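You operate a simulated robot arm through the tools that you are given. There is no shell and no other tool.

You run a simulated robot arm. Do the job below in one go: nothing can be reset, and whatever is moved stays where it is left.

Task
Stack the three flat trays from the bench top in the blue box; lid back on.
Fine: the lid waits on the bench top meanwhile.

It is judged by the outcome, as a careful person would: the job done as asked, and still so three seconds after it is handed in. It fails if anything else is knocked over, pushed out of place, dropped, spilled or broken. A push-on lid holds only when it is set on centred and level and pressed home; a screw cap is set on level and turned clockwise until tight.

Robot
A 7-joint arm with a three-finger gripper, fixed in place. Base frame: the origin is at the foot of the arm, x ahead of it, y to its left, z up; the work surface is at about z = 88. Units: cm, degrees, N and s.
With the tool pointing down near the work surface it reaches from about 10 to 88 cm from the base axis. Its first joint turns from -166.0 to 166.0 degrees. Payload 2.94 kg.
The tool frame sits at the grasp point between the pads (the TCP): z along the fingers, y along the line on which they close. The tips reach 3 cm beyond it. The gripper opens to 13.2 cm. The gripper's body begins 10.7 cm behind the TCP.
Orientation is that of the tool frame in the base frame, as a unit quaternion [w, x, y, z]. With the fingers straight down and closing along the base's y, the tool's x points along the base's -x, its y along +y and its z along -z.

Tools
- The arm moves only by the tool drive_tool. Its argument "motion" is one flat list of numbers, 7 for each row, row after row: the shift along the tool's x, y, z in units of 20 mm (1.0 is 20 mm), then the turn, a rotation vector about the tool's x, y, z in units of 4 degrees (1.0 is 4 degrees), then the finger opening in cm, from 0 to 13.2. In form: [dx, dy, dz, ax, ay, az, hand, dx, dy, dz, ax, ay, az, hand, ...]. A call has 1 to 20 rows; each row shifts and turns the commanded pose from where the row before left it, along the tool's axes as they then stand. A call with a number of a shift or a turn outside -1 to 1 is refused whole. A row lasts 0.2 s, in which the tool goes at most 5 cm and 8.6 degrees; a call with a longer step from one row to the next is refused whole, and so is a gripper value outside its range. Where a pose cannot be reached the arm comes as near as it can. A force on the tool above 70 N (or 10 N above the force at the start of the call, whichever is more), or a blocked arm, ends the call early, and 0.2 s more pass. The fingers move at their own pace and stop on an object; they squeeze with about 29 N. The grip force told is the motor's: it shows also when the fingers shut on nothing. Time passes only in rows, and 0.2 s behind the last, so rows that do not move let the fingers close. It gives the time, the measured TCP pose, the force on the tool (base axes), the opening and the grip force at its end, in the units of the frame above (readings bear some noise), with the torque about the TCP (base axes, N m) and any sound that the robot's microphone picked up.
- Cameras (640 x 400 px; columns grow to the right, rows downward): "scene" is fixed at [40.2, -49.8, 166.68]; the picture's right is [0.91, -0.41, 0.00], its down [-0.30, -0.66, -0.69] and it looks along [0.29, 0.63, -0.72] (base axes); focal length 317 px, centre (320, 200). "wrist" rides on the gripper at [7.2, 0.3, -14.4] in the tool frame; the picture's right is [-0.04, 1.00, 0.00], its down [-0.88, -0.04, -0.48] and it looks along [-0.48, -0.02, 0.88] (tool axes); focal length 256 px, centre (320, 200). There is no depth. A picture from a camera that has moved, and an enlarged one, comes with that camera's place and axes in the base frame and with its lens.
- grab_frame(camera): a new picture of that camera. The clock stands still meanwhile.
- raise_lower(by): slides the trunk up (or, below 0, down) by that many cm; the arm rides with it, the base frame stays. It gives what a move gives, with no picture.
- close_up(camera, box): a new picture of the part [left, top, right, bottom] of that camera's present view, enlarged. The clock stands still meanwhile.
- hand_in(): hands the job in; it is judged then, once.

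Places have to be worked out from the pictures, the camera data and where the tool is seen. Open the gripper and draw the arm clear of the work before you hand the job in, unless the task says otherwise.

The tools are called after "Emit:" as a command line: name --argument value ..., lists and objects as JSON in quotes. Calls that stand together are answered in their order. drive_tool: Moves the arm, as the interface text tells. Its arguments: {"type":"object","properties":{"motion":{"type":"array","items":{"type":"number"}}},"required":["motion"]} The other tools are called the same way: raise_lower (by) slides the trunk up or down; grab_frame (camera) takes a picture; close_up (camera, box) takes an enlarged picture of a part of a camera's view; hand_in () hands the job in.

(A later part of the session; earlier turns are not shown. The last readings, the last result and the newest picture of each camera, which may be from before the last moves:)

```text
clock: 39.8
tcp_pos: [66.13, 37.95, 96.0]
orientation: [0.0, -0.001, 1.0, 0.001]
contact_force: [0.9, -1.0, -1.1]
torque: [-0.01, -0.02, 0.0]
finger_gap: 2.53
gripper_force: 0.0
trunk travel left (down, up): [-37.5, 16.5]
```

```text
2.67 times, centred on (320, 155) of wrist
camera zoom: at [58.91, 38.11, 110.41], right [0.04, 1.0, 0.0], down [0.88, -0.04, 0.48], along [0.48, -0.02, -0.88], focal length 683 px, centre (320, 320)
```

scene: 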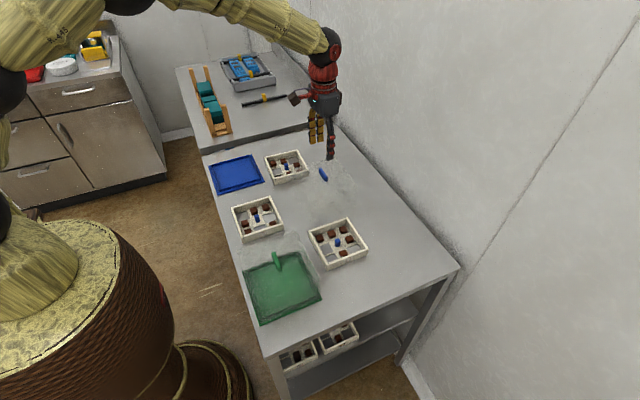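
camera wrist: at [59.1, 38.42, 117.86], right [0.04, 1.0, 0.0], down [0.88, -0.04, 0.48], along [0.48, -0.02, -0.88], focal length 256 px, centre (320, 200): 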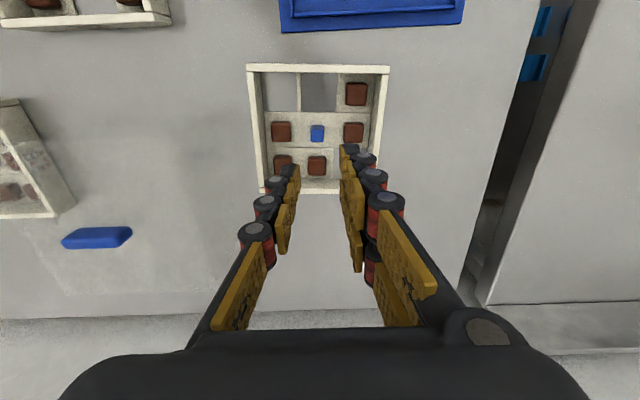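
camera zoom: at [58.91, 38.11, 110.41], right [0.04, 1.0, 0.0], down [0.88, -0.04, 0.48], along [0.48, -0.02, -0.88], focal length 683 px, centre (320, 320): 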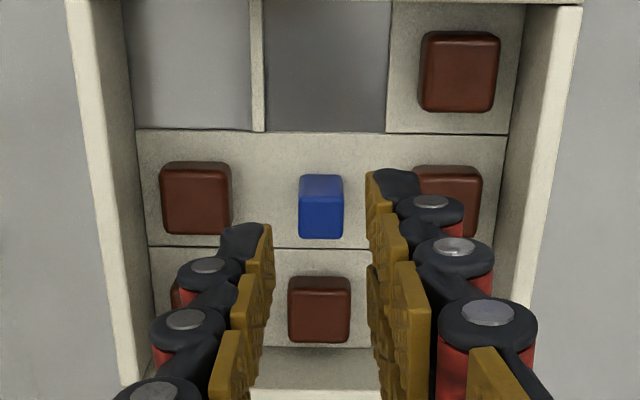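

The post now lies on the tool axis (within ~1 mm) and the fingers straddle it clear of the pegs. I descend to z ≈ 92.

Emit:
drive_tool --motion '[0, 0, 0.6, 0, 0, 0, 2.5, 0, 0, 0.6, 0, 0, 0, 2.5, 0, 0, 0.4, 0, 0, 0, 2.5, 0, 0, 0.2, 0, 0, 0, 2.5, 0, 0, 0.15, 0, 0, 0, 2.5, 0, 0, 0, 0, 0, 0, 2.5]'

Emit:
close_up --camera "wrist" --box '[220, 80, 420, 230]'

Emit:
close_up --camera "scene" --box '[250, 110, 330, 190]'

```text
clock: 41.2
tcp_pos: [66.08, 37.82, 92.14]
orientation: [0.0, 0.0, 1.0, 0.0]
contact_force: [-0.3, -0.4, -0.7]
torque: [0.0, 0.02, 0.01]
finger_gap: 2.51
gripper_force: 0.0
trunk travel left (down, up): [-37.5, 16.5]
```

```text
2.67 times, centred on (320, 155) of wrist
camera zoom: at [58.89, 38.03, 106.5], right [0.04, 1.0, 0.0], down [0.88, -0.04, 0.48], along [0.47, -0.02, -0.88], focal length 683 px, centre (320, 320)
```

zoom: 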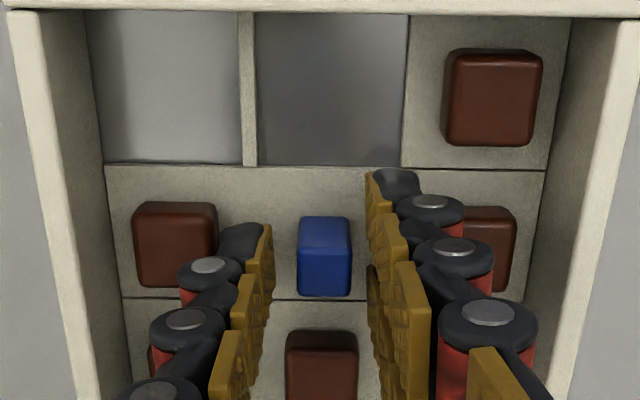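

```text
5.00 times, centred on (290, 150) of scene
camera zoom: at [40.2, -49.8, 166.68], right [0.91, -0.41, 0.0], down [-0.3, -0.66, -0.69], along [0.29, 0.63, -0.72], focal length 1584 px, centre (470, 450)
```

zoom: 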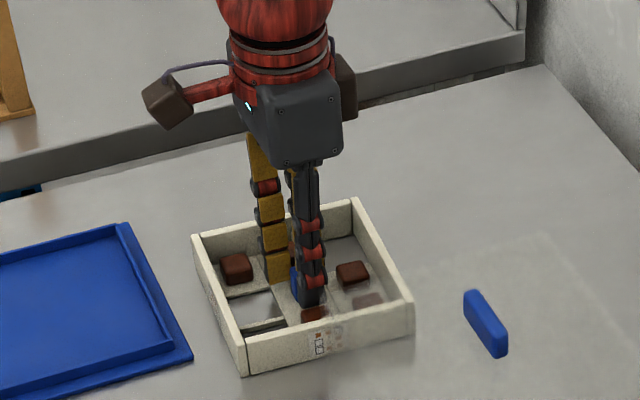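

Fingers straddle the post with tips ~0.6 cm above the tray floor. I lower 2 mm more and close on the post.

Emit:
drive_tool --motion '[0, 0, 0.1, 0, 0, 0, 2.5, 0, 0, 0, 0, 0, 0, 1.5, 0, 0, 0, 0, 0, 0, 0.8, 0, 0, 0, 0, 0, 0, 0.5, 0, 0, 0, 0, 0, 0, 0.5]'

```text
clock: 42.4
tcp_pos: [66.16, 37.81, 91.91]
orientation: [0.0, 0.0, 1.0, 0.0]
contact_force: [-0.8, 0.2, 0.1]
torque: [0.07, 0.0, -0.03]
finger_gap: 1.34
gripper_force: 29.2
trunk travel left (down, up): [-37.5, 16.5]
```

The post is gripped (gap 1.34 cm, 29 N). I lift gently a little and check the load and level.

Emit:
drive_tool --motion '[0, 0, -0.2, 0, 0, 0, 0.5, 0, 0, -0.3, 0, 0, 0, 0.5, 0, 0, -0.5, 0, 0, 0, 0.5, 0, 0, -0.7, 0, 0, 0, 0.5, 0, 0, -0.7, 0, 0, 0, 0.5, 0, 0, 0, 0, 0, 0, 0.5]'

Emit:
close_up --camera "scene" --box '[250, 110, 330, 190]'

Emit:
grab_frame --camera "wrist"

```text
clock: 43.8
tcp_pos: [65.96, 37.9, 96.71]
orientation: [0.0, 0.0, 1.0, 0.0]
contact_force: [-0.7, 0.3, -1.3]
torque: [-0.01, -0.01, -0.01]
finger_gap: 1.33
gripper_force: 28.8
trunk travel left (down, up): [-37.5, 16.5]
```

```text
5.00 times, centred on (290, 150) of scene
camera zoom: at [40.2, -49.8, 166.68], right [0.91, -0.41, 0.0], down [-0.3, -0.66, -0.69], along [0.29, 0.63, -0.72], focal length 1584 px, centre (470, 450)
```

zoom: 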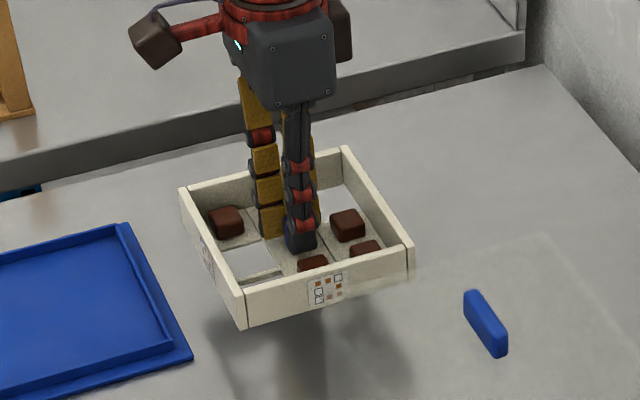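

```text
taken
camera wrist: at [58.74, 38.06, 111.11], right [0.04, 1.0, 0.0], down [0.88, -0.04, 0.48], along [0.47, -0.02, -0.88], focal length 256 px, centre (320, 200)
```

wrist: 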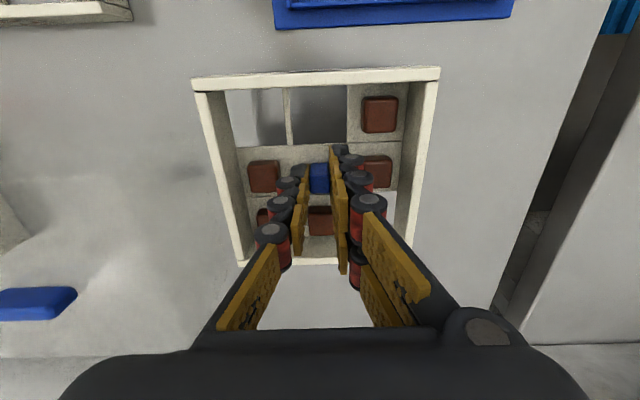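

The tray hangs level (about 1.3 N) and its centre is within 1 mm of the tool axis. I raise it and carry it over the base centre at (47.87, 43.43).

Emit:
drive_tool --motion '[0, 0, -0.8, 0, 0, 0, 0.5, 0, 0, -0.8, 0, 0, 0, 0.5, 0.4, 0.12, -0.4, 0, 0, 0, 0.5, 0.8, 0.245, 0, 0, 0, 0, 0.5, 0.9, 0.28, 0, 0, 0, 0, 0.5, 0.9, 0.28, 0, 0, 0, 0, 0.5, 0.9, 0.28, 0, 0, 0, 0, 0.5, 0.9, 0.28, 0, 0, 0, 0, 0.5, 0.9, 0.28, 0, 0, 0, 0, 0.5, 0.9, 0.28, 0, 0, 0, 0, 0.5, 0.9, 0.28, 0, 0, 0, 0, 0.5, 0.9, 0.28, 0, 0, 0, 0, 0.5, 0.6, 0.18, 0, 0, 0, 0, 0.5, 0.05, 0.015, 0, 0, 0, 0, 0.5, 0, 0, 0, 0, 0, 0, 0.5, 0, 0, 0, 0, 0, 0, 0.5]'

Emit:
grab_frame --camera "wrist"

Emit:
close_up --camera "scene" --box '[190, 90, 310, 210]'

```text
clock: 47.2
tcp_pos: [47.99, 43.4, 100.77]
orientation: [0.0, 0.0, 1.0, 0.0]
contact_force: [-0.2, 0.6, -1.8]
torque: [0.0, -0.03, 0.01]
finger_gap: 1.33
gripper_force: 29.1
trunk travel left (down, up): [-37.5, 16.5]
```

```text
taken
camera wrist: at [40.73, 43.62, 115.15], right [0.04, 1.0, 0.0], down [0.88, -0.04, 0.48], along [0.48, -0.02, -0.88], focal length 256 px, centre (320, 200)
```

wrist: 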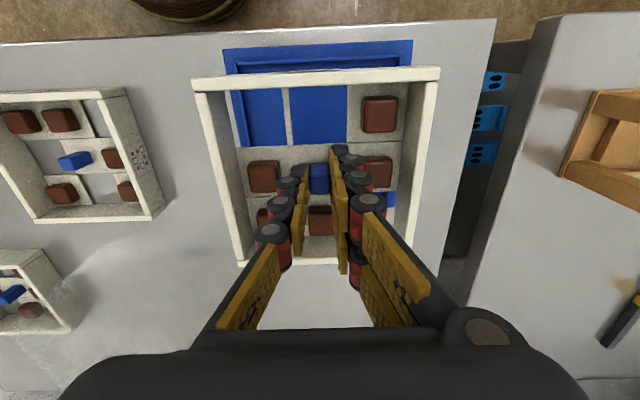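

```text
3.33 times, centred on (250, 150) of scene
camera zoom: at [40.2, -49.8, 166.68], right [0.91, -0.41, 0.0], down [-0.3, -0.66, -0.69], along [0.29, 0.63, -0.72], focal length 1056 px, centre (553, 367)
```

zoom: 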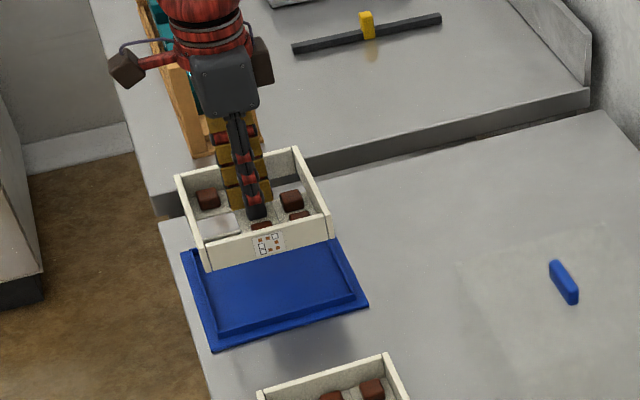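

Tray is over the base centred within ~1 mm (base centre y re-measured 43.41). I descend to about z 94.3, just above the lip, and check clearance.

Emit:
drive_tool --motion '[0, 0.02, 0.7, 0, 0, 0, 0.5, 0, 0, 0.7, 0, 0, 0, 0.5, 0, 0, 0.7, 0, 0, 0, 0.5, 0, 0, 0.6, 0, 0, 0, 0.5, 0, 0, 0.4, 0, 0, 0, 0.5, 0, 0, 0.1, 0, 0, 0, 0.5, 0, 0, 0, 0, 0, 0, 0.5]'

Emit:
grab_frame --camera "wrist"

Emit:
close_up --camera "scene" --box '[195, 120, 285, 200]'

```text
clock: 48.8
tcp_pos: [47.9, 43.41, 94.24]
orientation: [0.0, 0.0, 1.0, 0.001]
contact_force: [0.2, 0.2, -0.5]
torque: [0.0, 0.0, 0.01]
finger_gap: 1.35
gripper_force: 29.1
trunk travel left (down, up): [-37.5, 16.5]
```

```text
taken
camera wrist: at [40.72, 43.7, 108.69], right [0.04, 1.0, 0.0], down [0.88, -0.04, 0.48], along [0.47, -0.02, -0.88], focal length 256 px, centre (320, 200)
```

wrist: 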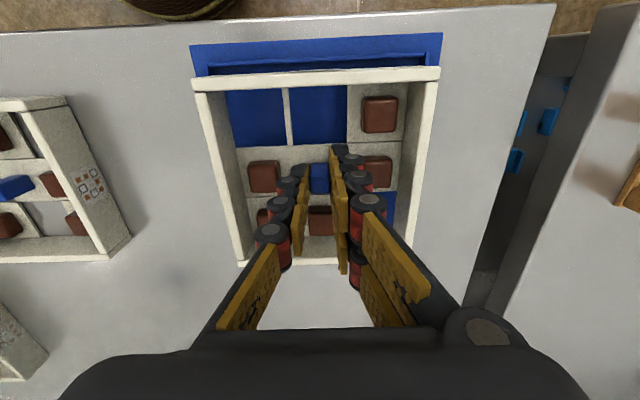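

```text
5.00 times, centred on (240, 160) of scene
camera zoom: at [40.2, -49.8, 166.68], right [0.91, -0.41, 0.0], down [-0.3, -0.66, -0.69], along [0.29, 0.63, -0.72], focal length 1584 px, centre (720, 400)
```

zoom: 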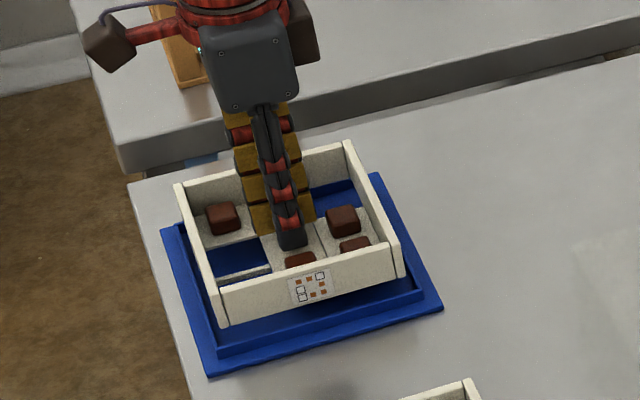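

Well centred inside the lip. I lower in 2 mm steps until contact with the base floor.

Emit:
drive_tool --motion '[0, 0, 0.15, 0, 0, 0, 0.5, 0, 0, 0.15, 0, 0, 0, 0.5, 0, 0, 0.15, 0, 0, 0, 0.5, 0, 0, 0.1, 0, 0, 0, 0.5, 0, 0, 0.1, 0, 0, 0, 0.5, 0, 0, 0, 0, 0, 0, 0.5]'

Emit:
drive_tool --motion '[0, 0, 0.05, 0, 0, 0, 0.5, 0, 0, 0.05, 0, 0, 0, 0.5, 0, 0, 0, 0, 0, 0, 0.5]'

```text
clock: 50.2
tcp_pos: [48.14, 43.56, 93.04]
orientation: [0.0, 0.0, 1.0, 0.0]
contact_force: [0.2, 0.3, -1.4]
torque: [0.0, 0.03, 0.03]
finger_gap: 1.32
gripper_force: 29.2
trunk travel left (down, up): [-37.5, 16.5]
```

```text
clock: 51.0
tcp_pos: [48.0, 43.49, 92.81]
orientation: [0.0, 0.0, 1.0, 0.0]
contact_force: [0.1, -0.1, -0.5]
torque: [-0.02, 0.01, -0.01]
finger_gap: 1.35
gripper_force: 29.0
trunk travel left (down, up): [-37.5, 16.5]
```

No contact yet at z 92.8. I keep going in 1 mm steps.

Emit:
drive_tool --motion '[0, 0, 0.05, 0, 0, 0, 0.5, 0, 0, 0.05, 0, 0, 0, 0.5, 0, 0, 0, 0, 0, 0, 0.5]'

Emit:
drive_tool --motion '[0, 0, 0.05, 0, 0, 0, 0.5, 0, 0, 0, 0, 0, 0, 0.5]'

```text
clock: 51.8
tcp_pos: [47.92, 43.65, 92.84]
orientation: [0.0, 0.0, 1.0, -0.001]
contact_force: [-0.3, -0.5, -0.9]
torque: [0.02, -0.01, 0.0]
finger_gap: 1.34
gripper_force: 28.8
trunk travel left (down, up): [-37.5, 16.5]
```

```text
clock: 52.4
tcp_pos: [47.99, 43.65, 92.59]
orientation: [0.0, 0.0, 1.0, 0.0]
contact_force: [-0.6, -0.2, -0.8]
torque: [0.0, -0.03, 0.0]
finger_gap: 1.35
gripper_force: 29.4
trunk travel left (down, up): [-37.5, 16.5]
```

Emit:
drive_tool --motion '[0, 0, 0.05, 0, 0, 0, 0.5, 0, 0, 0, 0, 0, 0, 0.5]'

Emit:
drive_tool --motion '[0, 0, 0.05, 0, 0, 0, 0.5, 0, 0, 0, 0, 0, 0, 0.5]'

```text
clock: 53.0
tcp_pos: [48.07, 43.61, 92.43]
orientation: [0.0, 0.0, 1.0, 0.001]
contact_force: [-0.2, 0.8, -1.5]
torque: [0.03, -0.02, 0.02]
finger_gap: 1.32
gripper_force: 29.0
trunk travel left (down, up): [-37.5, 16.5]
```

```text
clock: 53.6
tcp_pos: [48.02, 43.58, 92.39]
orientation: [0.0, 0.0, 1.0, 0.0]
contact_force: [-0.6, 0.0, 2.6]
torque: [0.01, 0.16, -0.03]
finger_gap: 1.36
gripper_force: 28.7
trunk travel left (down, up): [-37.5, 16.5]
```

Contact at z ≈ 92.4: tray 1 rests on the base floor, centred at about (48.0, 43.6). I open to 2.5 cm and rise straight up.

Emit:
drive_tool --motion '[0, 0, 0, 0, 0, 0, 1.6, 0, 0, 0, 0, 0, 0, 2.5, 0, 0, 0, 0, 0, 0, 2.5, 0, 0, -0.3, 0, 0, 0, 2.5, 0, 0, -0.6, 0, 0, 0, 2.5, 0, 0, -0.8, 0, 0, 0, 2.5, 0, 0, -1, 0, 0, 0, 2.5, 0, 0, -1, 0, 0, 0, 2.5, 0, 0, -1, 0, 0, 0, 2.5, 0, 0, -1, 0, 0, 0, 2.5]'

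Emit:
grab_frame --camera "wrist"

Emit:
close_up --camera "scene" --box '[195, 130, 285, 210]'

```text
clock: 55.8
tcp_pos: [48.05, 43.48, 103.84]
orientation: [0.0, 0.0, 1.0, 0.001]
contact_force: [0.7, -0.3, 0.7]
torque: [0.02, -0.01, -0.01]
finger_gap: 2.49
gripper_force: 0.0
trunk travel left (down, up): [-37.5, 16.5]
```

```text
taken
camera wrist: at [40.65, 43.72, 118.23], right [0.04, 1.0, 0.0], down [0.88, -0.04, 0.48], along [0.47, -0.02, -0.88], focal length 256 px, centre (320, 200)
```

wrist: 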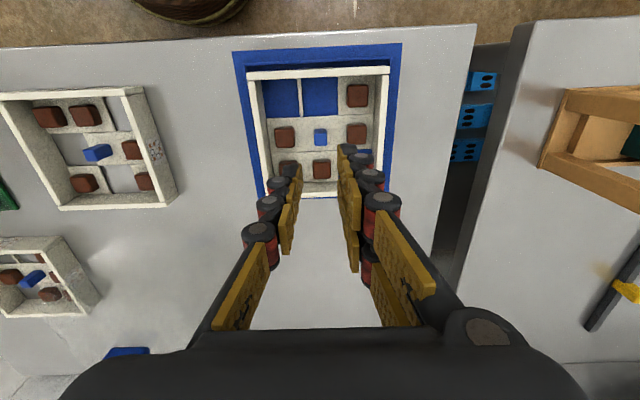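

```text
5.00 times, centred on (240, 170) of scene
camera zoom: at [40.2, -49.8, 166.68], right [0.91, -0.41, 0.0], down [-0.3, -0.66, -0.69], along [0.29, 0.63, -0.72], focal length 1584 px, centre (720, 350)
```

zoom: 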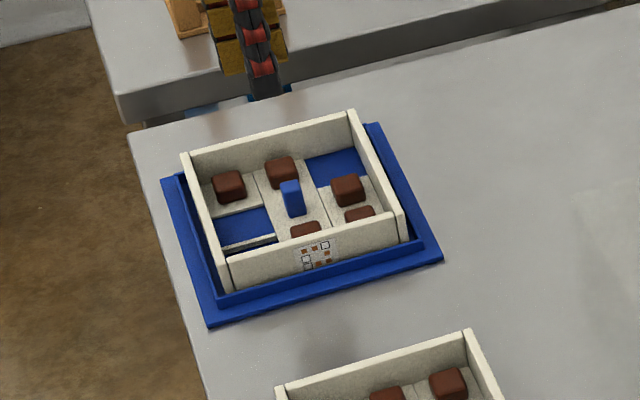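

Tray 1 is seated inside the lip. Before stacking I check post height against the rim in a tight close-up.

Emit:
close_up --camera "scene" --box '[216, 150, 256, 190]'

Emit:
close_up --camera "scene" --box '[230, 190, 290, 245]'

Emit:
close_up --camera "wrist" --box '[235, 50, 405, 200]'

```text
10.00 times, centred on (236, 170) of scene
camera zoom: at [40.2, -49.8, 166.68], right [0.91, -0.41, 0.0], down [-0.3, -0.66, -0.69], along [0.29, 0.63, -0.72], focal length 3168 px, centre (1160, 500)
```

zoom: 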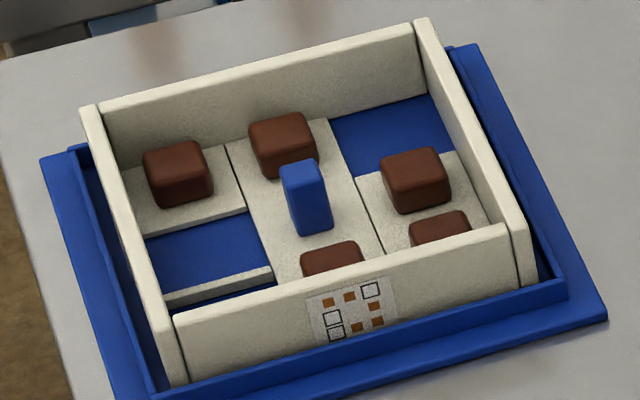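

```text
7.27 times, centred on (260, 218) of scene
camera zoom: at [40.2, -49.8, 166.68], right [0.91, -0.41, 0.0], down [-0.3, -0.66, -0.69], along [0.29, 0.63, -0.72], focal length 2304 px, centre (756, 73)
```

zoom: 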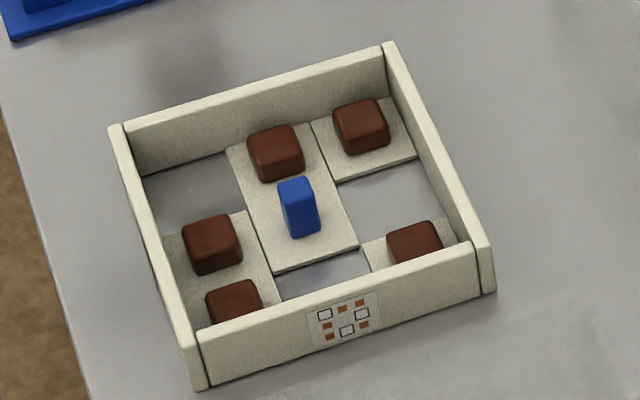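

```text
2.67 times, centred on (320, 125) of wrist
camera zoom: at [40.65, 43.72, 118.23], right [0.04, 1.0, 0.0], down [0.88, -0.04, 0.48], along [0.47, -0.02, -0.88], focal length 683 px, centre (320, 400)
```

zoom: 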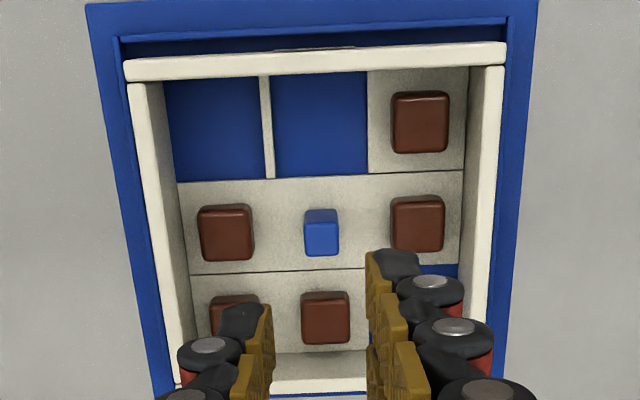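

The post top is slightly below the rim, so trays can stack rim on rim. Next is tray 2 near (49.0, 18.0); I move above it.

Emit:
drive_tool --motion '[-0.036, -0.5, 0, 0, 0, 0, 2.5, -0.036, -0.98, 0, 0, 0, 0, 2.5, -0.036, -0.98, 0, 0, 0, 0, 2.5, -0.036, -0.98, 0, 0, 0, 0, 2.5, -0.036, -0.98, 0, 0, 0, 0, 2.5, -0.036, -0.98, 0, 0, 0, 0, 2.5, -0.036, -0.98, 0, 0, 0, 0, 2.5, -0.036, -0.98, 0, 0, 0, 0, 2.5, -0.036, -0.98, 0, 0, 0, 0, 2.5, -0.036, -0.98, 0, 0, 0, 0, 2.5, -0.036, -0.98, 0, 0, 0, 0, 2.5, -0.036, -0.98, 0, 0, 0, 0, 2.5, -0.036, -0.98, 0, 0, 0, 0, 2.5, -0.036, -0.5, 0, 0, 0, 0, 2.5, 0, 0, 0, 0, 0, 0, 2.5]'

Emit:
grab_frame --camera "wrist"

Emit:
close_up --camera "wrist" --box '[240, 50, 400, 200]'

```text
clock: 59.0
tcp_pos: [48.91, 18.09, 103.69]
orientation: [0.0, 0.0, 1.0, 0.0]
contact_force: [0.1, -1.5, 0.0]
torque: [0.01, 0.0, 0.0]
finger_gap: 2.48
gripper_force: 0.1
trunk travel left (down, up): [-37.5, 16.5]
```

```text
taken
camera wrist: at [41.72, 18.24, 118.12], right [0.04, 1.0, 0.0], down [0.88, -0.04, 0.48], along [0.48, -0.02, -0.88], focal length 256 px, centre (320, 200)
```

wrist: 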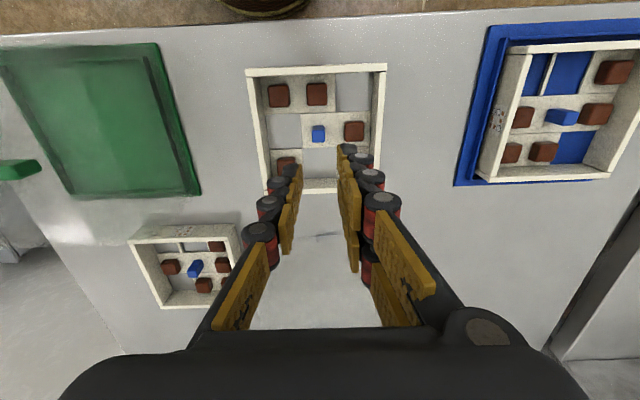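

```text
2.67 times, centred on (320, 125) of wrist
camera zoom: at [41.72, 18.24, 118.12], right [0.04, 1.0, 0.0], down [0.88, -0.04, 0.48], along [0.48, -0.02, -0.88], focal length 683 px, centre (320, 400)
```

zoom: 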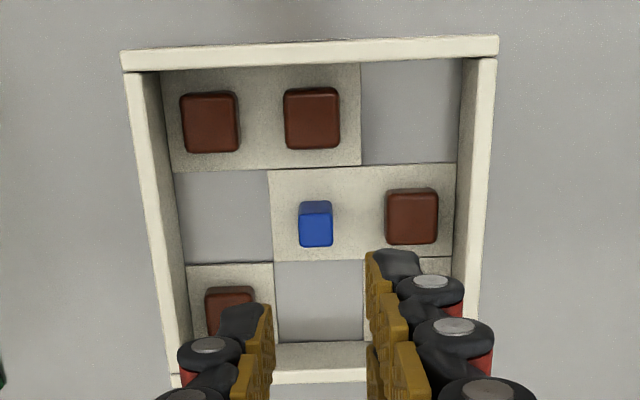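

The post is nearly on axis (–0.1 cm x, –0.16 cm y). I correct and descend in one go to z ≈ 92.1, then check.

Emit:
drive_tool --motion '[0.045, -0.08, 0, 0, 0, 0, 2.5, 0, 0, 0.8, 0, 0, 0, 2.5, 0, 0, 0.9, 0, 0, 0, 2.5, 0, 0, 0.9, 0, 0, 0, 2.5, 0, 0, 0.9, 0, 0, 0, 2.5, 0, 0, 0.7, 0, 0, 0, 2.5, 0, 0, 0.5, 0, 0, 0, 2.5, 0, 0, 0, 0, 0, 0, 2.5]'

Emit:
close_up --camera "wrist" --box '[220, 60, 420, 230]'

```text
clock: 60.8
tcp_pos: [48.91, 17.85, 94.29]
orientation: [0.0, 0.0, 1.0, -0.001]
contact_force: [0.3, -0.5, -0.1]
torque: [0.0, 0.02, -0.04]
finger_gap: 2.48
gripper_force: 0.1
trunk travel left (down, up): [-37.5, 16.5]
```

```text
2.35 times, centred on (320, 145) of wrist
camera zoom: at [41.63, 18.11, 108.77], right [0.04, 1.0, 0.0], down [0.88, -0.04, 0.48], along [0.48, -0.02, -0.88], focal length 602 px, centre (320, 329)
```

zoom: 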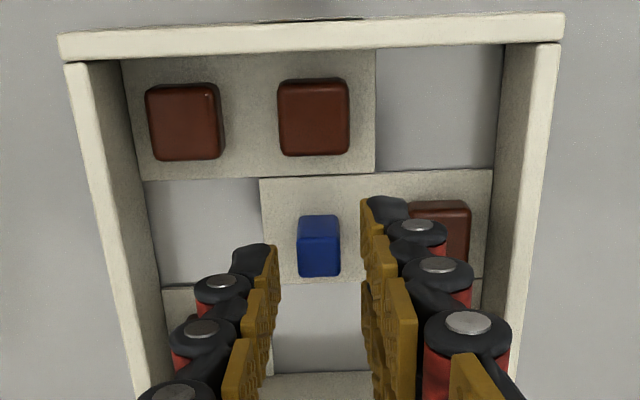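

On axis. I go down the last 2.35 cm and close on the post.

Emit:
drive_tool --motion '[0, 0, 0.5, 0, 0, 0, 2.5, 0, 0, 0.4, 0, 0, 0, 2.5, 0, 0, 0.2, 0, 0, 0, 2.5, 0, 0, 0.07, 0, 0, 0, 2.5, 0, 0, 0, 0, 0, 0, 2.5, 0, 0, 0, 0, 0, 0, 1.5, 0, 0, 0, 0, 0, 0, 0.8, 0, 0, 0, 0, 0, 0, 0.5, 0, 0, 0, 0, 0, 0, 0.5]'

```text
clock: 62.8
tcp_pos: [48.87, 17.91, 91.9]
orientation: [0.0, 0.001, 1.0, 0.0]
contact_force: [0.5, 0.6, -0.1]
torque: [0.01, -0.03, 0.04]
finger_gap: 1.36
gripper_force: 29.1
trunk travel left (down, up): [-37.5, 16.5]
```

Gripped (1.36 cm, 29 N). I lift smoothly to about z 103 and check that the tray is level.

Emit:
drive_tool --motion '[0, 0, -0.2, 0, 0, 0, 0.5, 0, 0, -0.3, 0, 0, 0, 0.5, 0, 0, -0.6, 0, 0, 0, 0.5, 0, 0, -0.8, 0, 0, 0, 0.5, 0, 0, -0.9, 0, 0, 0, 0.5, 0, 0, -0.9, 0, 0, 0, 0.5, 0, 0, -0.9, 0, 0, 0, 0.5, 0, 0, -0.6, 0, 0, 0, 0.5, 0, 0, -0.3, 0, 0, 0, 0.5, 0, 0, 0, 0, 0, 0, 0.5]'

Emit:
grab_frame --camera "wrist"

Emit:
grab_frame --camera "scene"

```text
clock: 65.0
tcp_pos: [49.09, 17.91, 102.95]
orientation: [0.0, 0.0, 1.0, 0.0]
contact_force: [-0.3, 0.1, -0.6]
torque: [0.01, -0.05, -0.01]
finger_gap: 1.32
gripper_force: 29.2
trunk travel left (down, up): [-37.5, 16.5]
```

```text
taken
camera wrist: at [41.72, 18.11, 117.47], right [0.04, 1.0, 0.0], down [0.88, -0.04, 0.48], along [0.47, -0.02, -0.88], focal length 256 px, centre (320, 200)
```

wrist: 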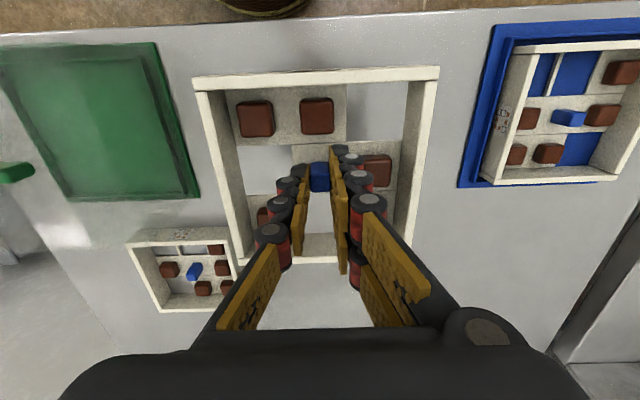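

```text
taken
```

scene: 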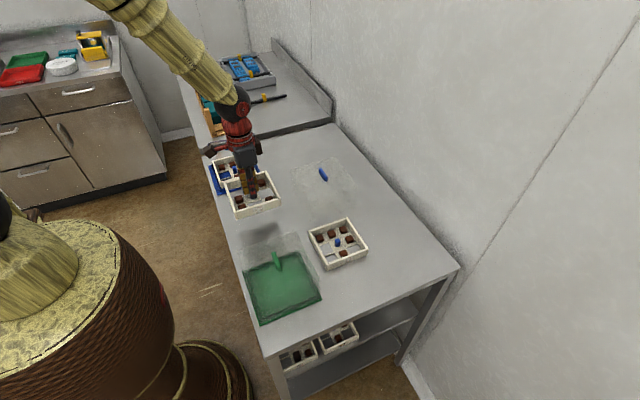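

Tray 2 hangs level with the same in-hand position as tray 1 had. I carry it over the stack at (48.0, 43.6).

Emit:
drive_tool --motion '[0.031, 0.5, 0, 0, 0, 0, 0.5, 0.031, 0.98, 0, 0, 0, 0, 0.5, 0.031, 0.98, 0, 0, 0, 0, 0.5, 0.031, 0.98, 0, 0, 0, 0, 0.5, 0.031, 0.98, 0, 0, 0, 0, 0.5, 0.031, 0.98, 0, 0, 0, 0, 0.5, 0.031, 0.98, 0, 0, 0, 0, 0.5, 0.031, 0.98, 0, 0, 0, 0, 0.5, 0.031, 0.98, 0, 0, 0, 0, 0.5, 0.031, 0.98, 0, 0, 0, 0, 0.5, 0.031, 0.98, 0, 0, 0, 0, 0.5, 0.031, 0.98, 0, 0, 0, 0, 0.5, 0.031, 0.98, 0, 0, 0, 0, 0.5, 0.031, 0.45, 0, 0, 0, 0, 0.5, 0.031, 0.14, 0, 0, 0, 0, 0.5, 0, 0, 0, 0, 0, 0, 0.5, 0, 0, 0, 0, 0, 0, 0.5]'

Emit:
drive_tool --motion '[0, 0, 0.5, 0, 0, 0, 0.5, 0, 0, 0.6, 0, 0, 0, 0.5, 0, 0, 0.4, 0, 0, 0, 0.5, 0, 0, 0, 0, 0, 0, 0.5]'

Emit:
grab_frame --camera "wrist"

Emit:
close_up --camera "scene" --box '[195, 110, 285, 200]'

```text
clock: 68.6
tcp_pos: [47.88, 43.57, 102.96]
orientation: [0.0, 0.0, 1.0, 0.0]
contact_force: [-0.4, -0.4, -1.2]
torque: [0.02, -0.03, -0.02]
finger_gap: 1.35
gripper_force: 28.7
trunk travel left (down, up): [-37.5, 16.5]
```

```text
clock: 69.6
tcp_pos: [48.11, 43.46, 99.89]
orientation: [0.001, 0.001, 1.0, 0.0]
contact_force: [-0.2, -0.2, -1.7]
torque: [0.01, 0.0, 0.03]
finger_gap: 1.33
gripper_force: 29.7
trunk travel left (down, up): [-37.5, 16.5]
```

```text
taken
camera wrist: at [40.76, 43.79, 114.38], right [0.04, 1.0, 0.0], down [0.88, -0.04, 0.48], along [0.47, -0.02, -0.88], focal length 256 px, centre (320, 200)
```

wrist: 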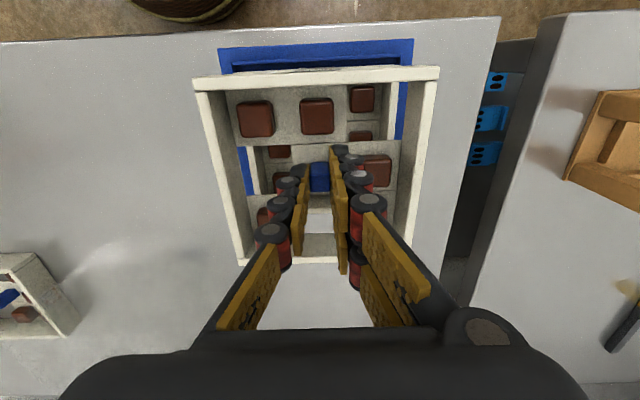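

```text
4.44 times, centred on (240, 155) of scene
camera zoom: at [40.2, -49.8, 166.68], right [0.91, -0.41, 0.0], down [-0.3, -0.66, -0.69], along [0.29, 0.63, -0.72], focal length 1408 px, centre (676, 400)
```

zoom: 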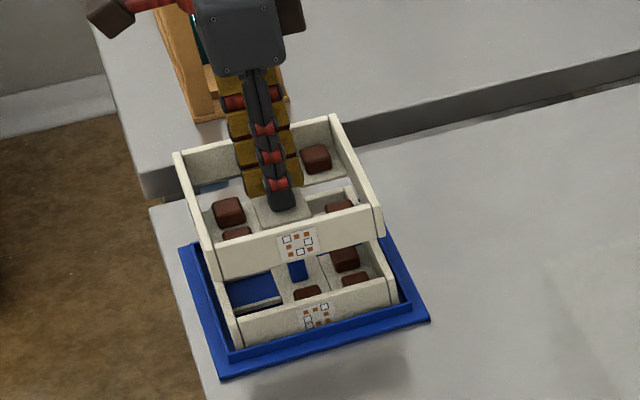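

Aligned. I lower to just above the lower tray's rim (z ≈ 96.1) and compare edges.

Emit:
drive_tool --motion '[0, 0, 0.6, 0, 0, 0, 0.5, 0, 0, 0.6, 0, 0, 0, 0.5, 0, 0, 0.4, 0, 0, 0, 0.5, 0, 0, 0.25, 0, 0, 0, 0.5, 0, 0, 0, 0, 0, 0, 0.5]'

Emit:
close_up --camera "wrist" --box '[170, 20, 470, 280]'

Emit:
close_up --camera "scene" --box '[205, 140, 265, 200]'

```text
clock: 70.8
tcp_pos: [47.98, 43.64, 96.41]
orientation: [0.0, 0.0, 1.0, 0.0]
contact_force: [-0.1, 0.0, -0.6]
torque: [-0.01, -0.01, -0.02]
finger_gap: 1.35
gripper_force: 29.0
trunk travel left (down, up): [-37.5, 16.5]
```

```text
1.54 times, centred on (320, 150) of wrist
camera zoom: at [40.74, 43.76, 110.72], right [0.04, 1.0, 0.0], down [0.88, -0.04, 0.48], along [0.47, -0.02, -0.88], focal length 394 px, centre (320, 277)
```

zoom: 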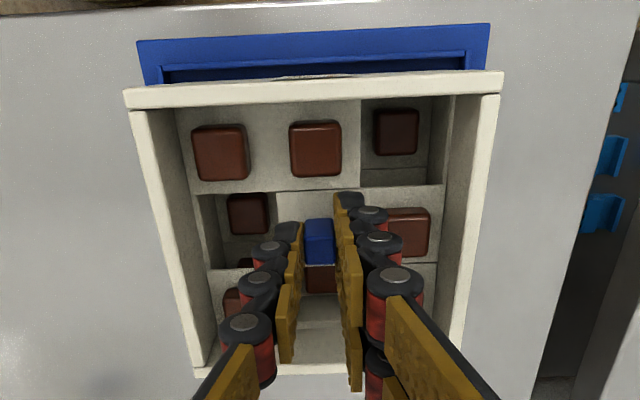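

```text
6.67 times, centred on (235, 170) of scene
camera zoom: at [40.2, -49.8, 166.68], right [0.91, -0.41, 0.0], down [-0.3, -0.66, -0.69], along [0.29, 0.63, -0.72], focal length 2112 px, centre (887, 400)
```

zoom: 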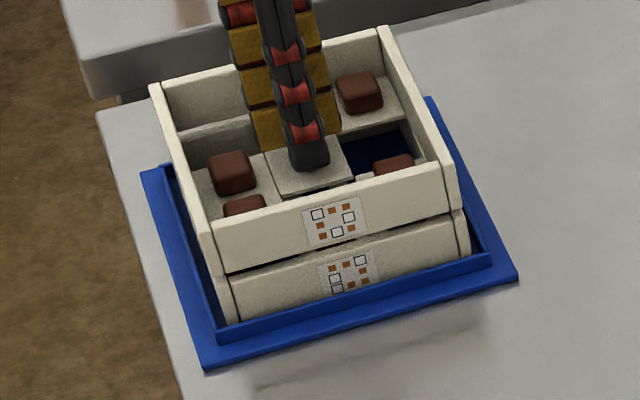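

I zoom in on the gap between the two trays to check their alignment before setting down.

Emit:
close_up --camera "scene" --box '[218, 168, 258, 193]'

Emit:
close_up --camera "scene" --box '[225, 140, 255, 190]'

```text
16.00 times, centred on (238, 180) of scene
camera zoom: at [40.2, -49.8, 166.68], right [0.91, -0.41, 0.0], down [-0.3, -0.66, -0.69], along [0.29, 0.63, -0.72], focal length 5068 px, centre (1632, 512)
```

zoom: 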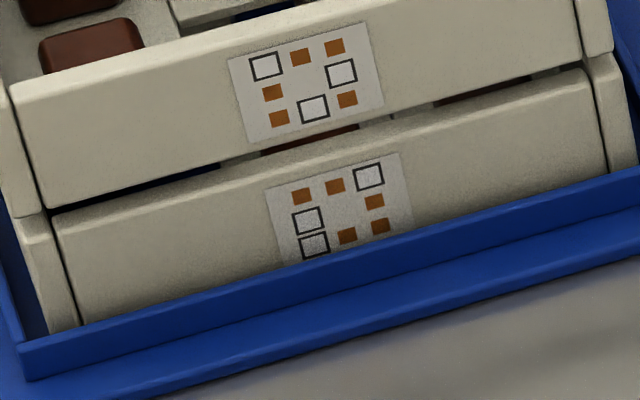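

```text
8.00 times, centred on (240, 165) of scene
camera zoom: at [40.2, -49.8, 166.68], right [0.91, -0.41, 0.0], down [-0.3, -0.66, -0.69], along [0.29, 0.63, -0.72], focal length 2534 px, centre (960, 480)
```

zoom: 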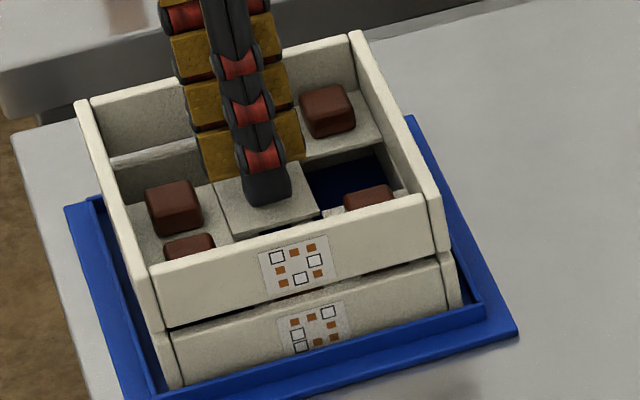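

The two trays look aligned (seams match, gap about half a cm). I lower in 1 mm steps until contact.

Emit:
drive_tool --motion '[0, 0, 0.1, 0, 0, 0, 0.5, 0, 0, 0.05, 0, 0, 0, 0.5, 0, 0, 0, 0, 0, 0, 0.5]'

Emit:
drive_tool --motion '[0, 0, 0.05, 0, 0, 0, 0.5, 0, 0, 0, 0, 0, 0, 0.5]'

Emit:
drive_tool --motion '[0, 0, 0.05, 0, 0, 0, 0.5, 0, 0, 0, 0, 0, 0, 0.5]'

```text
clock: 71.6
tcp_pos: [48.18, 43.58, 96.13]
orientation: [-0.001, 0.0, 1.0, 0.0]
contact_force: [0.4, -0.3, -1.7]
torque: [-0.01, 0.01, -0.01]
finger_gap: 1.36
gripper_force: 29.1
trunk travel left (down, up): [-37.5, 16.5]
```

```text
clock: 72.2
tcp_pos: [48.07, 43.53, 95.83]
orientation: [-0.001, -0.001, 1.0, -0.001]
contact_force: [0.3, 0.1, -1.8]
torque: [0.0, -0.02, -0.01]
finger_gap: 1.34
gripper_force: 28.7
trunk travel left (down, up): [-37.5, 16.5]
```

```text
clock: 72.8
tcp_pos: [48.02, 43.56, 95.72]
orientation: [0.001, -0.001, 1.0, 0.0]
contact_force: [0.1, 0.4, -1.2]
torque: [0.06, 0.0, -0.03]
finger_gap: 1.34
gripper_force: 28.5
trunk travel left (down, up): [-37.5, 16.5]
```

Emit:
close_up --camera "scene" --box '[218, 168, 258, 193]'

Emit:
drive_tool --motion '[0, 0, 0.05, 0, 0, 0, 0.5, 0, 0, 0, 0, 0, 0, 0.5]'

```text
16.00 times, centred on (238, 180) of scene
camera zoom: at [40.2, -49.8, 166.68], right [0.91, -0.41, 0.0], down [-0.3, -0.66, -0.69], along [0.29, 0.63, -0.72], focal length 5068 px, centre (1632, 512)
```

zoom: 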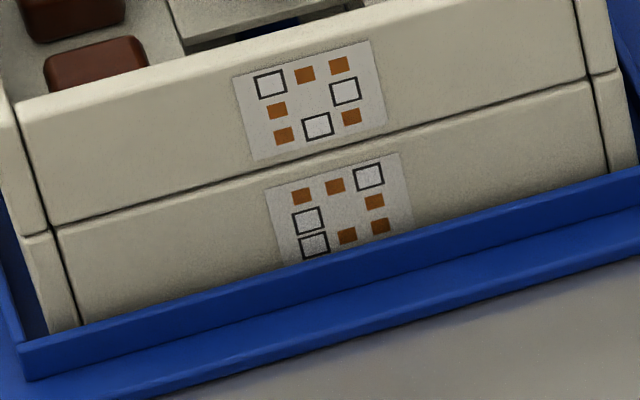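

```text
clock: 73.4
tcp_pos: [47.97, 43.58, 95.74]
orientation: [0.0, 0.0, 1.0, 0.0]
contact_force: [0.6, -0.2, -0.5]
torque: [0.09, 0.06, -0.06]
finger_gap: 1.34
gripper_force: 28.9
trunk travel left (down, up): [-37.5, 16.5]
```

The rims are flush and aligned, contact just beginning (z ≈ 95.7). One more millimetre to seat it.

Emit:
drive_tool --motion '[0, 0, 0.05, 0, 0, 0, 0.5, 0, 0, 0, 0, 0, 0, 0.5]'

Emit:
close_up --camera "scene" --box '[218, 168, 258, 193]'

```text
clock: 74.0
tcp_pos: [48.16, 43.65, 95.75]
orientation: [0.001, 0.0, 1.0, 0.001]
contact_force: [-3.6, -1.2, 11.7]
torque: [0.02, 0.58, 0.04]
finger_gap: 1.33
gripper_force: 28.9
trunk travel left (down, up): [-37.5, 16.5]
```

```text
16.00 times, centred on (238, 180) of scene
camera zoom: at [40.2, -49.8, 166.68], right [0.91, -0.41, 0.0], down [-0.3, -0.66, -0.69], along [0.29, 0.63, -0.72], focal length 5068 px, centre (1632, 512)
```

zoom: 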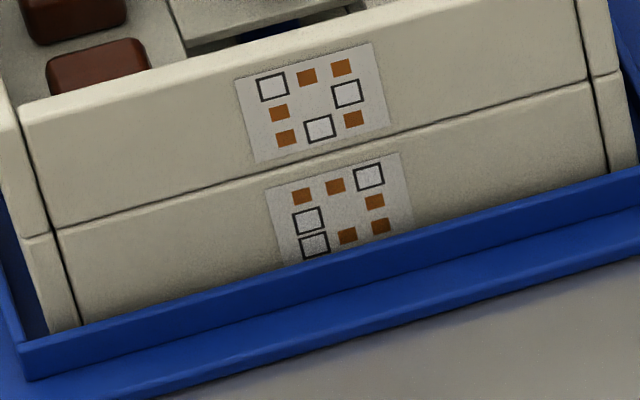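

Tray 2 is seated on tray 1, flush (12 N contact). I ease off half a millimetre, release, and rise.

Emit:
drive_tool --motion '[0, 0, -0.03, 0, 0, 0, 0.5, 0, 0, 0, 0, 0, 0, 1.6, 0, 0, 0, 0, 0, 0, 2.5, 0, 0, 0, 0, 0, 0, 2.5, 0, 0, -0.3, 0, 0, 0, 2.5, 0, 0, -0.6, 0, 0, 0, 2.5, 0, 0, -0.8, 0, 0, 0, 2.5, 0, 0, -1, 0, 0, 0, 2.5, 0, 0, -1, 0, 0, 0, 2.5, 0, 0, -1, 0, 0, 0, 2.5]'

Emit:
close_up --camera "scene" --box '[205, 135, 275, 205]'

Emit:
close_up --camera "wrist" --box '[220, 30, 420, 210]'

```text
clock: 76.2
tcp_pos: [48.0, 43.59, 105.04]
orientation: [0.0, 0.0, 1.0, 0.0]
contact_force: [-0.3, 0.5, -0.9]
torque: [0.02, 0.02, -0.02]
finger_gap: 2.47
gripper_force: 0.1
trunk travel left (down, up): [-37.5, 16.5]
```

```text
5.71 times, centred on (240, 170) of scene
camera zoom: at [40.2, -49.8, 166.68], right [0.91, -0.41, 0.0], down [-0.3, -0.66, -0.69], along [0.29, 0.63, -0.72], focal length 1810 px, centre (777, 371)
```

zoom: 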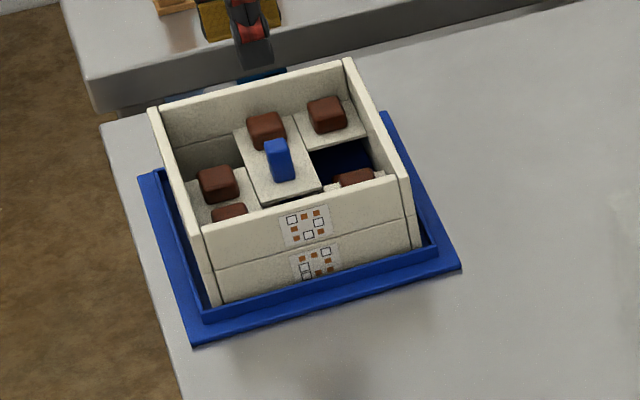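

```text
2.22 times, centred on (320, 120) of wrist
camera zoom: at [40.71, 43.74, 119.36], right [0.04, 1.0, 0.0], down [0.88, -0.04, 0.48], along [0.47, -0.02, -0.88], focal length 569 px, centre (320, 378)
```

zoom: 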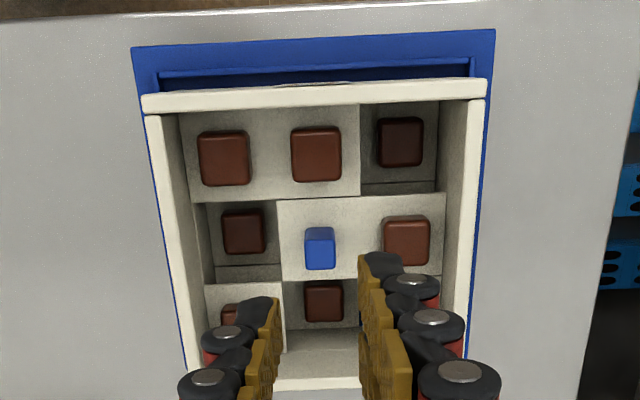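

Two trays are stacked flush. I raise and travel to tray 3 near (67.9, –0.9), staying well above the hood's handle.

Emit:
drive_tool --motion '[0, 0, -1, 0, 0, 0, 2.5, 0, 0, -1, 0, 0, 0, 2.5, 0, 0, -0.5, 0, 0, 0, 2.5, -0.4326, -0.9674, 0, 0, 0, 0, 2.5, -0.4326, -0.9674, 0, 0, 0, 0, 2.5, -0.4326, -0.9674, 0, 0, 0, 0, 2.5, -0.4326, -0.9674, 0, 0, 0, 0, 2.5, -0.4326, -0.9674, 0, 0, 0, 0, 2.5, -0.4326, -0.9674, 0, 0, 0, 0, 2.5, -0.4326, -0.9674, 0, 0, 0, 0, 2.5, -0.4326, -0.9674, 0, 0, 0, 0, 2.5, -0.4326, -0.9674, 0, 0, 0, 0, 2.5, -0.4326, -0.9674, 0, 0, 0, 0, 2.5, -0.4326, -0.9674, 0, 0, 0, 0, 2.5, -0.4326, -0.9674, 0, 0, 0, 0, 2.5, -0.4326, -0.9674, 0, 0, 0, 0, 2.5, -0.4326, -0.9674, 0, 0, 0, 0, 2.5, -0.4326, -0.9674, 0, 0, 0, 0, 2.5, -0.4326, -0.9674, 0, 0, 0, 0, 2.5, -0.4326, -0.9674, 0, 0, 0, 0, 2.5]'

Emit:
drive_tool --motion '[-0.4326, -0.9674, 0, 0, 0, 0, 2.5, -0.4326, -0.9674, 0, 0, 0, 0, 2.5, -0.4326, -0.9674, 0, 0, 0, 0, 2.5, -0.4326, -0.9674, 0, 0, 0, 0, 2.5, -0.4326, -0.9674, 0, 0, 0, 0, 2.5, -0.4326, -0.9674, 0, 0, 0, 0, 2.5, 0, 0, 1, 0, 0, 0, 2.5, 0, 0, 1, 0, 0, 0, 2.5, 0, 0, 1, 0, 0, 0, 2.5, 0, 0, 0, 0, 0, 0, 2.5]'

Emit:
grab_frame --camera "wrist"

Emit:
close_up --camera "wrist" --box '[240, 50, 400, 200]'

```text
clock: 80.4
tcp_pos: [62.85, 10.57, 110.08]
orientation: [-0.001, 0.001, 1.0, 0.001]
contact_force: [0.6, 1.0, -0.2]
torque: [0.02, 0.0, 0.01]
finger_gap: 2.5
gripper_force: 0.1
trunk travel left (down, up): [-37.5, 16.5]
```

```text
clock: 82.6
tcp_pos: [68.18, -0.77, 104.07]
orientation: [0.0, -0.001, 1.0, 0.0]
contact_force: [0.8, 0.0, 0.3]
torque: [-0.01, 0.02, 0.0]
finger_gap: 2.51
gripper_force: 0.1
trunk travel left (down, up): [-37.5, 16.5]
```

```text
taken
camera wrist: at [60.8, -0.55, 118.48], right [0.04, 1.0, 0.0], down [0.88, -0.04, 0.48], along [0.48, -0.02, -0.88], focal length 256 px, centre (320, 200)
```

wrist: 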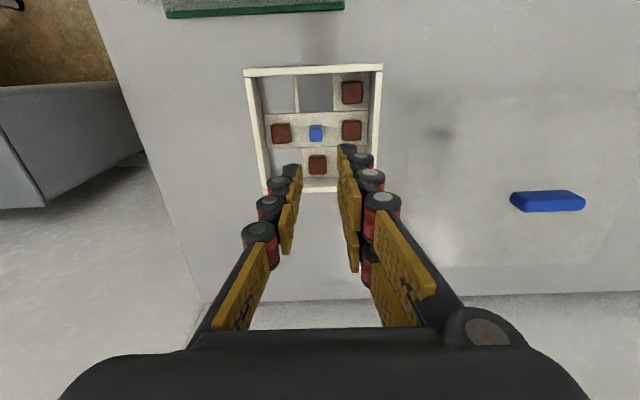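

```text
2.67 times, centred on (320, 125) of wrist
camera zoom: at [60.8, -0.55, 118.48], right [0.04, 1.0, 0.0], down [0.88, -0.04, 0.48], along [0.48, -0.02, -0.88], focal length 683 px, centre (320, 400)
```

zoom: 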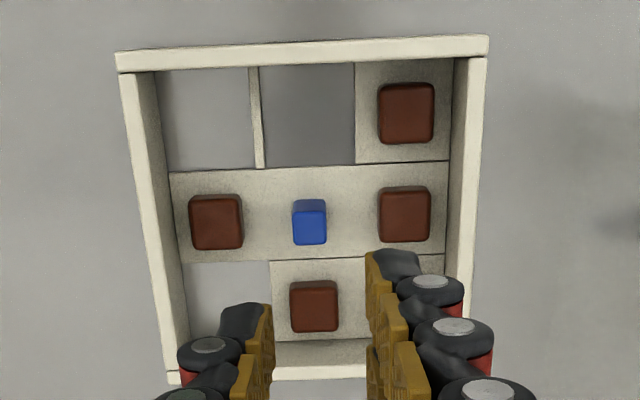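

Post is 0.43 cm toward –y of the axis; I correct and descend to z ≈ 94.3 for a check.

Emit:
drive_tool --motion '[0.03, -0.215, 0, 0, 0, 0, 2.5, 0, 0, 0.8, 0, 0, 0, 2.5, 0, 0, 0.9, 0, 0, 0, 2.5, 0, 0, 0.9, 0, 0, 0, 2.5, 0, 0, 0.9, 0, 0, 0, 2.5, 0, 0, 0.8, 0, 0, 0, 2.5, 0, 0, 0.6, 0, 0, 0, 2.5, 0, 0, 0, 0, 0, 0, 2.5]'

Emit:
close_up --camera "wrist" --box '[220, 60, 420, 230]'

```text
clock: 84.4
tcp_pos: [68.02, -1.25, 94.16]
orientation: [0.0, -0.001, 1.0, 0.0]
contact_force: [0.0, 0.2, 0.5]
torque: [-0.01, 0.01, 0.02]
finger_gap: 2.5
gripper_force: 0.0
trunk travel left (down, up): [-37.5, 16.5]
```

```text
2.35 times, centred on (320, 145) of wrist
camera zoom: at [60.69, -1.05, 108.61], right [0.04, 1.0, 0.0], down [0.88, -0.04, 0.48], along [0.48, -0.02, -0.88], focal length 602 px, centre (320, 329)
```

zoom: 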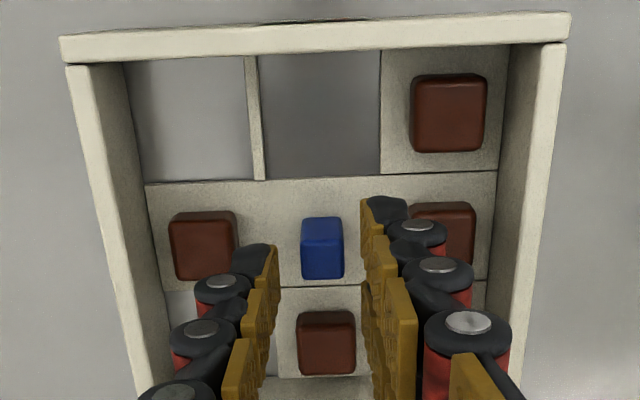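

On axis. I go down to z ≈ 91.9 and close on the post.

Emit:
drive_tool --motion '[0, 0, 0.5, 0, 0, 0, 2.5, 0, 0, 0.35, 0, 0, 0, 2.5, 0, 0, 0.2, 0, 0, 0, 2.5, 0, 0, 0.07, 0, 0, 0, 2.5, 0, 0, 0, 0, 0, 0, 2.5, 0, 0, 0, 0, 0, 0, 1.5, 0, 0, 0, 0, 0, 0, 0.8, 0, 0, 0, 0, 0, 0, 0.5, 0, 0, 0, 0, 0, 0, 0.5]'

Emit:
drive_tool --motion '[0, 0, -0.2, 0, 0, 0, 0.5, 0, 0, -0.3, 0, 0, 0, 0.5, 0, 0, -0.6, 0, 0, 0, 0.5, 0, 0, -0.8, 0, 0, 0, 0.5, 0, 0, -0.9, 0, 0, 0, 0.5, 0, 0, -0.9, 0, 0, 0, 0.5, 0, 0, -0.9, 0, 0, 0, 0.5, 0, 0, -0.9, 0, 0, 0, 0.5, 0, 0, -0.9, 0, 0, 0, 0.5, 0, 0, -0.9, 0, 0, 0, 0.5, 0, 0, -0.4, 0, 0, 0, 0.5, 0, 0, 0, 0, 0, 0, 0.5]'

Emit:
grab_frame --camera "wrist"

Emit:
grab_frame --camera "scene"

```text
clock: 86.4
tcp_pos: [67.94, -1.23, 91.94]
orientation: [0.0, 0.0, 1.0, 0.0]
contact_force: [0.1, -1.0, -0.5]
torque: [-0.01, -0.03, -0.02]
finger_gap: 1.31
gripper_force: 28.6
trunk travel left (down, up): [-37.5, 16.5]
```

```text
clock: 89.0
tcp_pos: [67.94, -1.29, 107.4]
orientation: [-0.001, 0.001, 1.0, 0.0]
contact_force: [0.4, -0.3, -1.1]
torque: [-0.02, 0.04, 0.01]
finger_gap: 1.33
gripper_force: 29.2
trunk travel left (down, up): [-37.5, 16.5]
```

```text
taken
camera wrist: at [60.7, -0.96, 121.92], right [0.04, 1.0, 0.0], down [0.88, -0.04, 0.47], along [0.47, -0.02, -0.88], focal length 256 px, centre (320, 200)
```

wrist: 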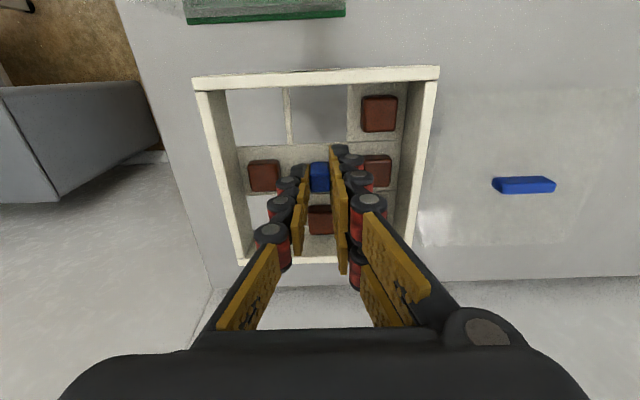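

```text
taken
```

scene: 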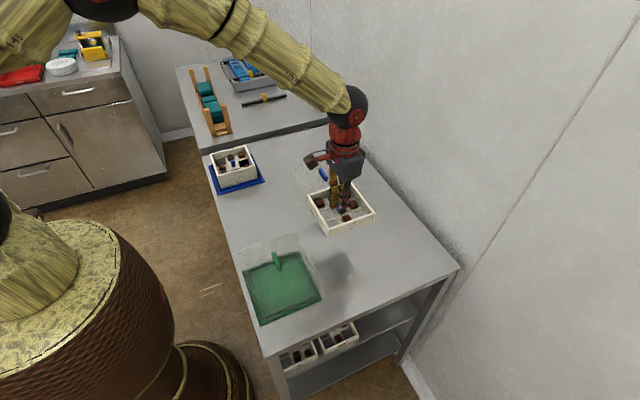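

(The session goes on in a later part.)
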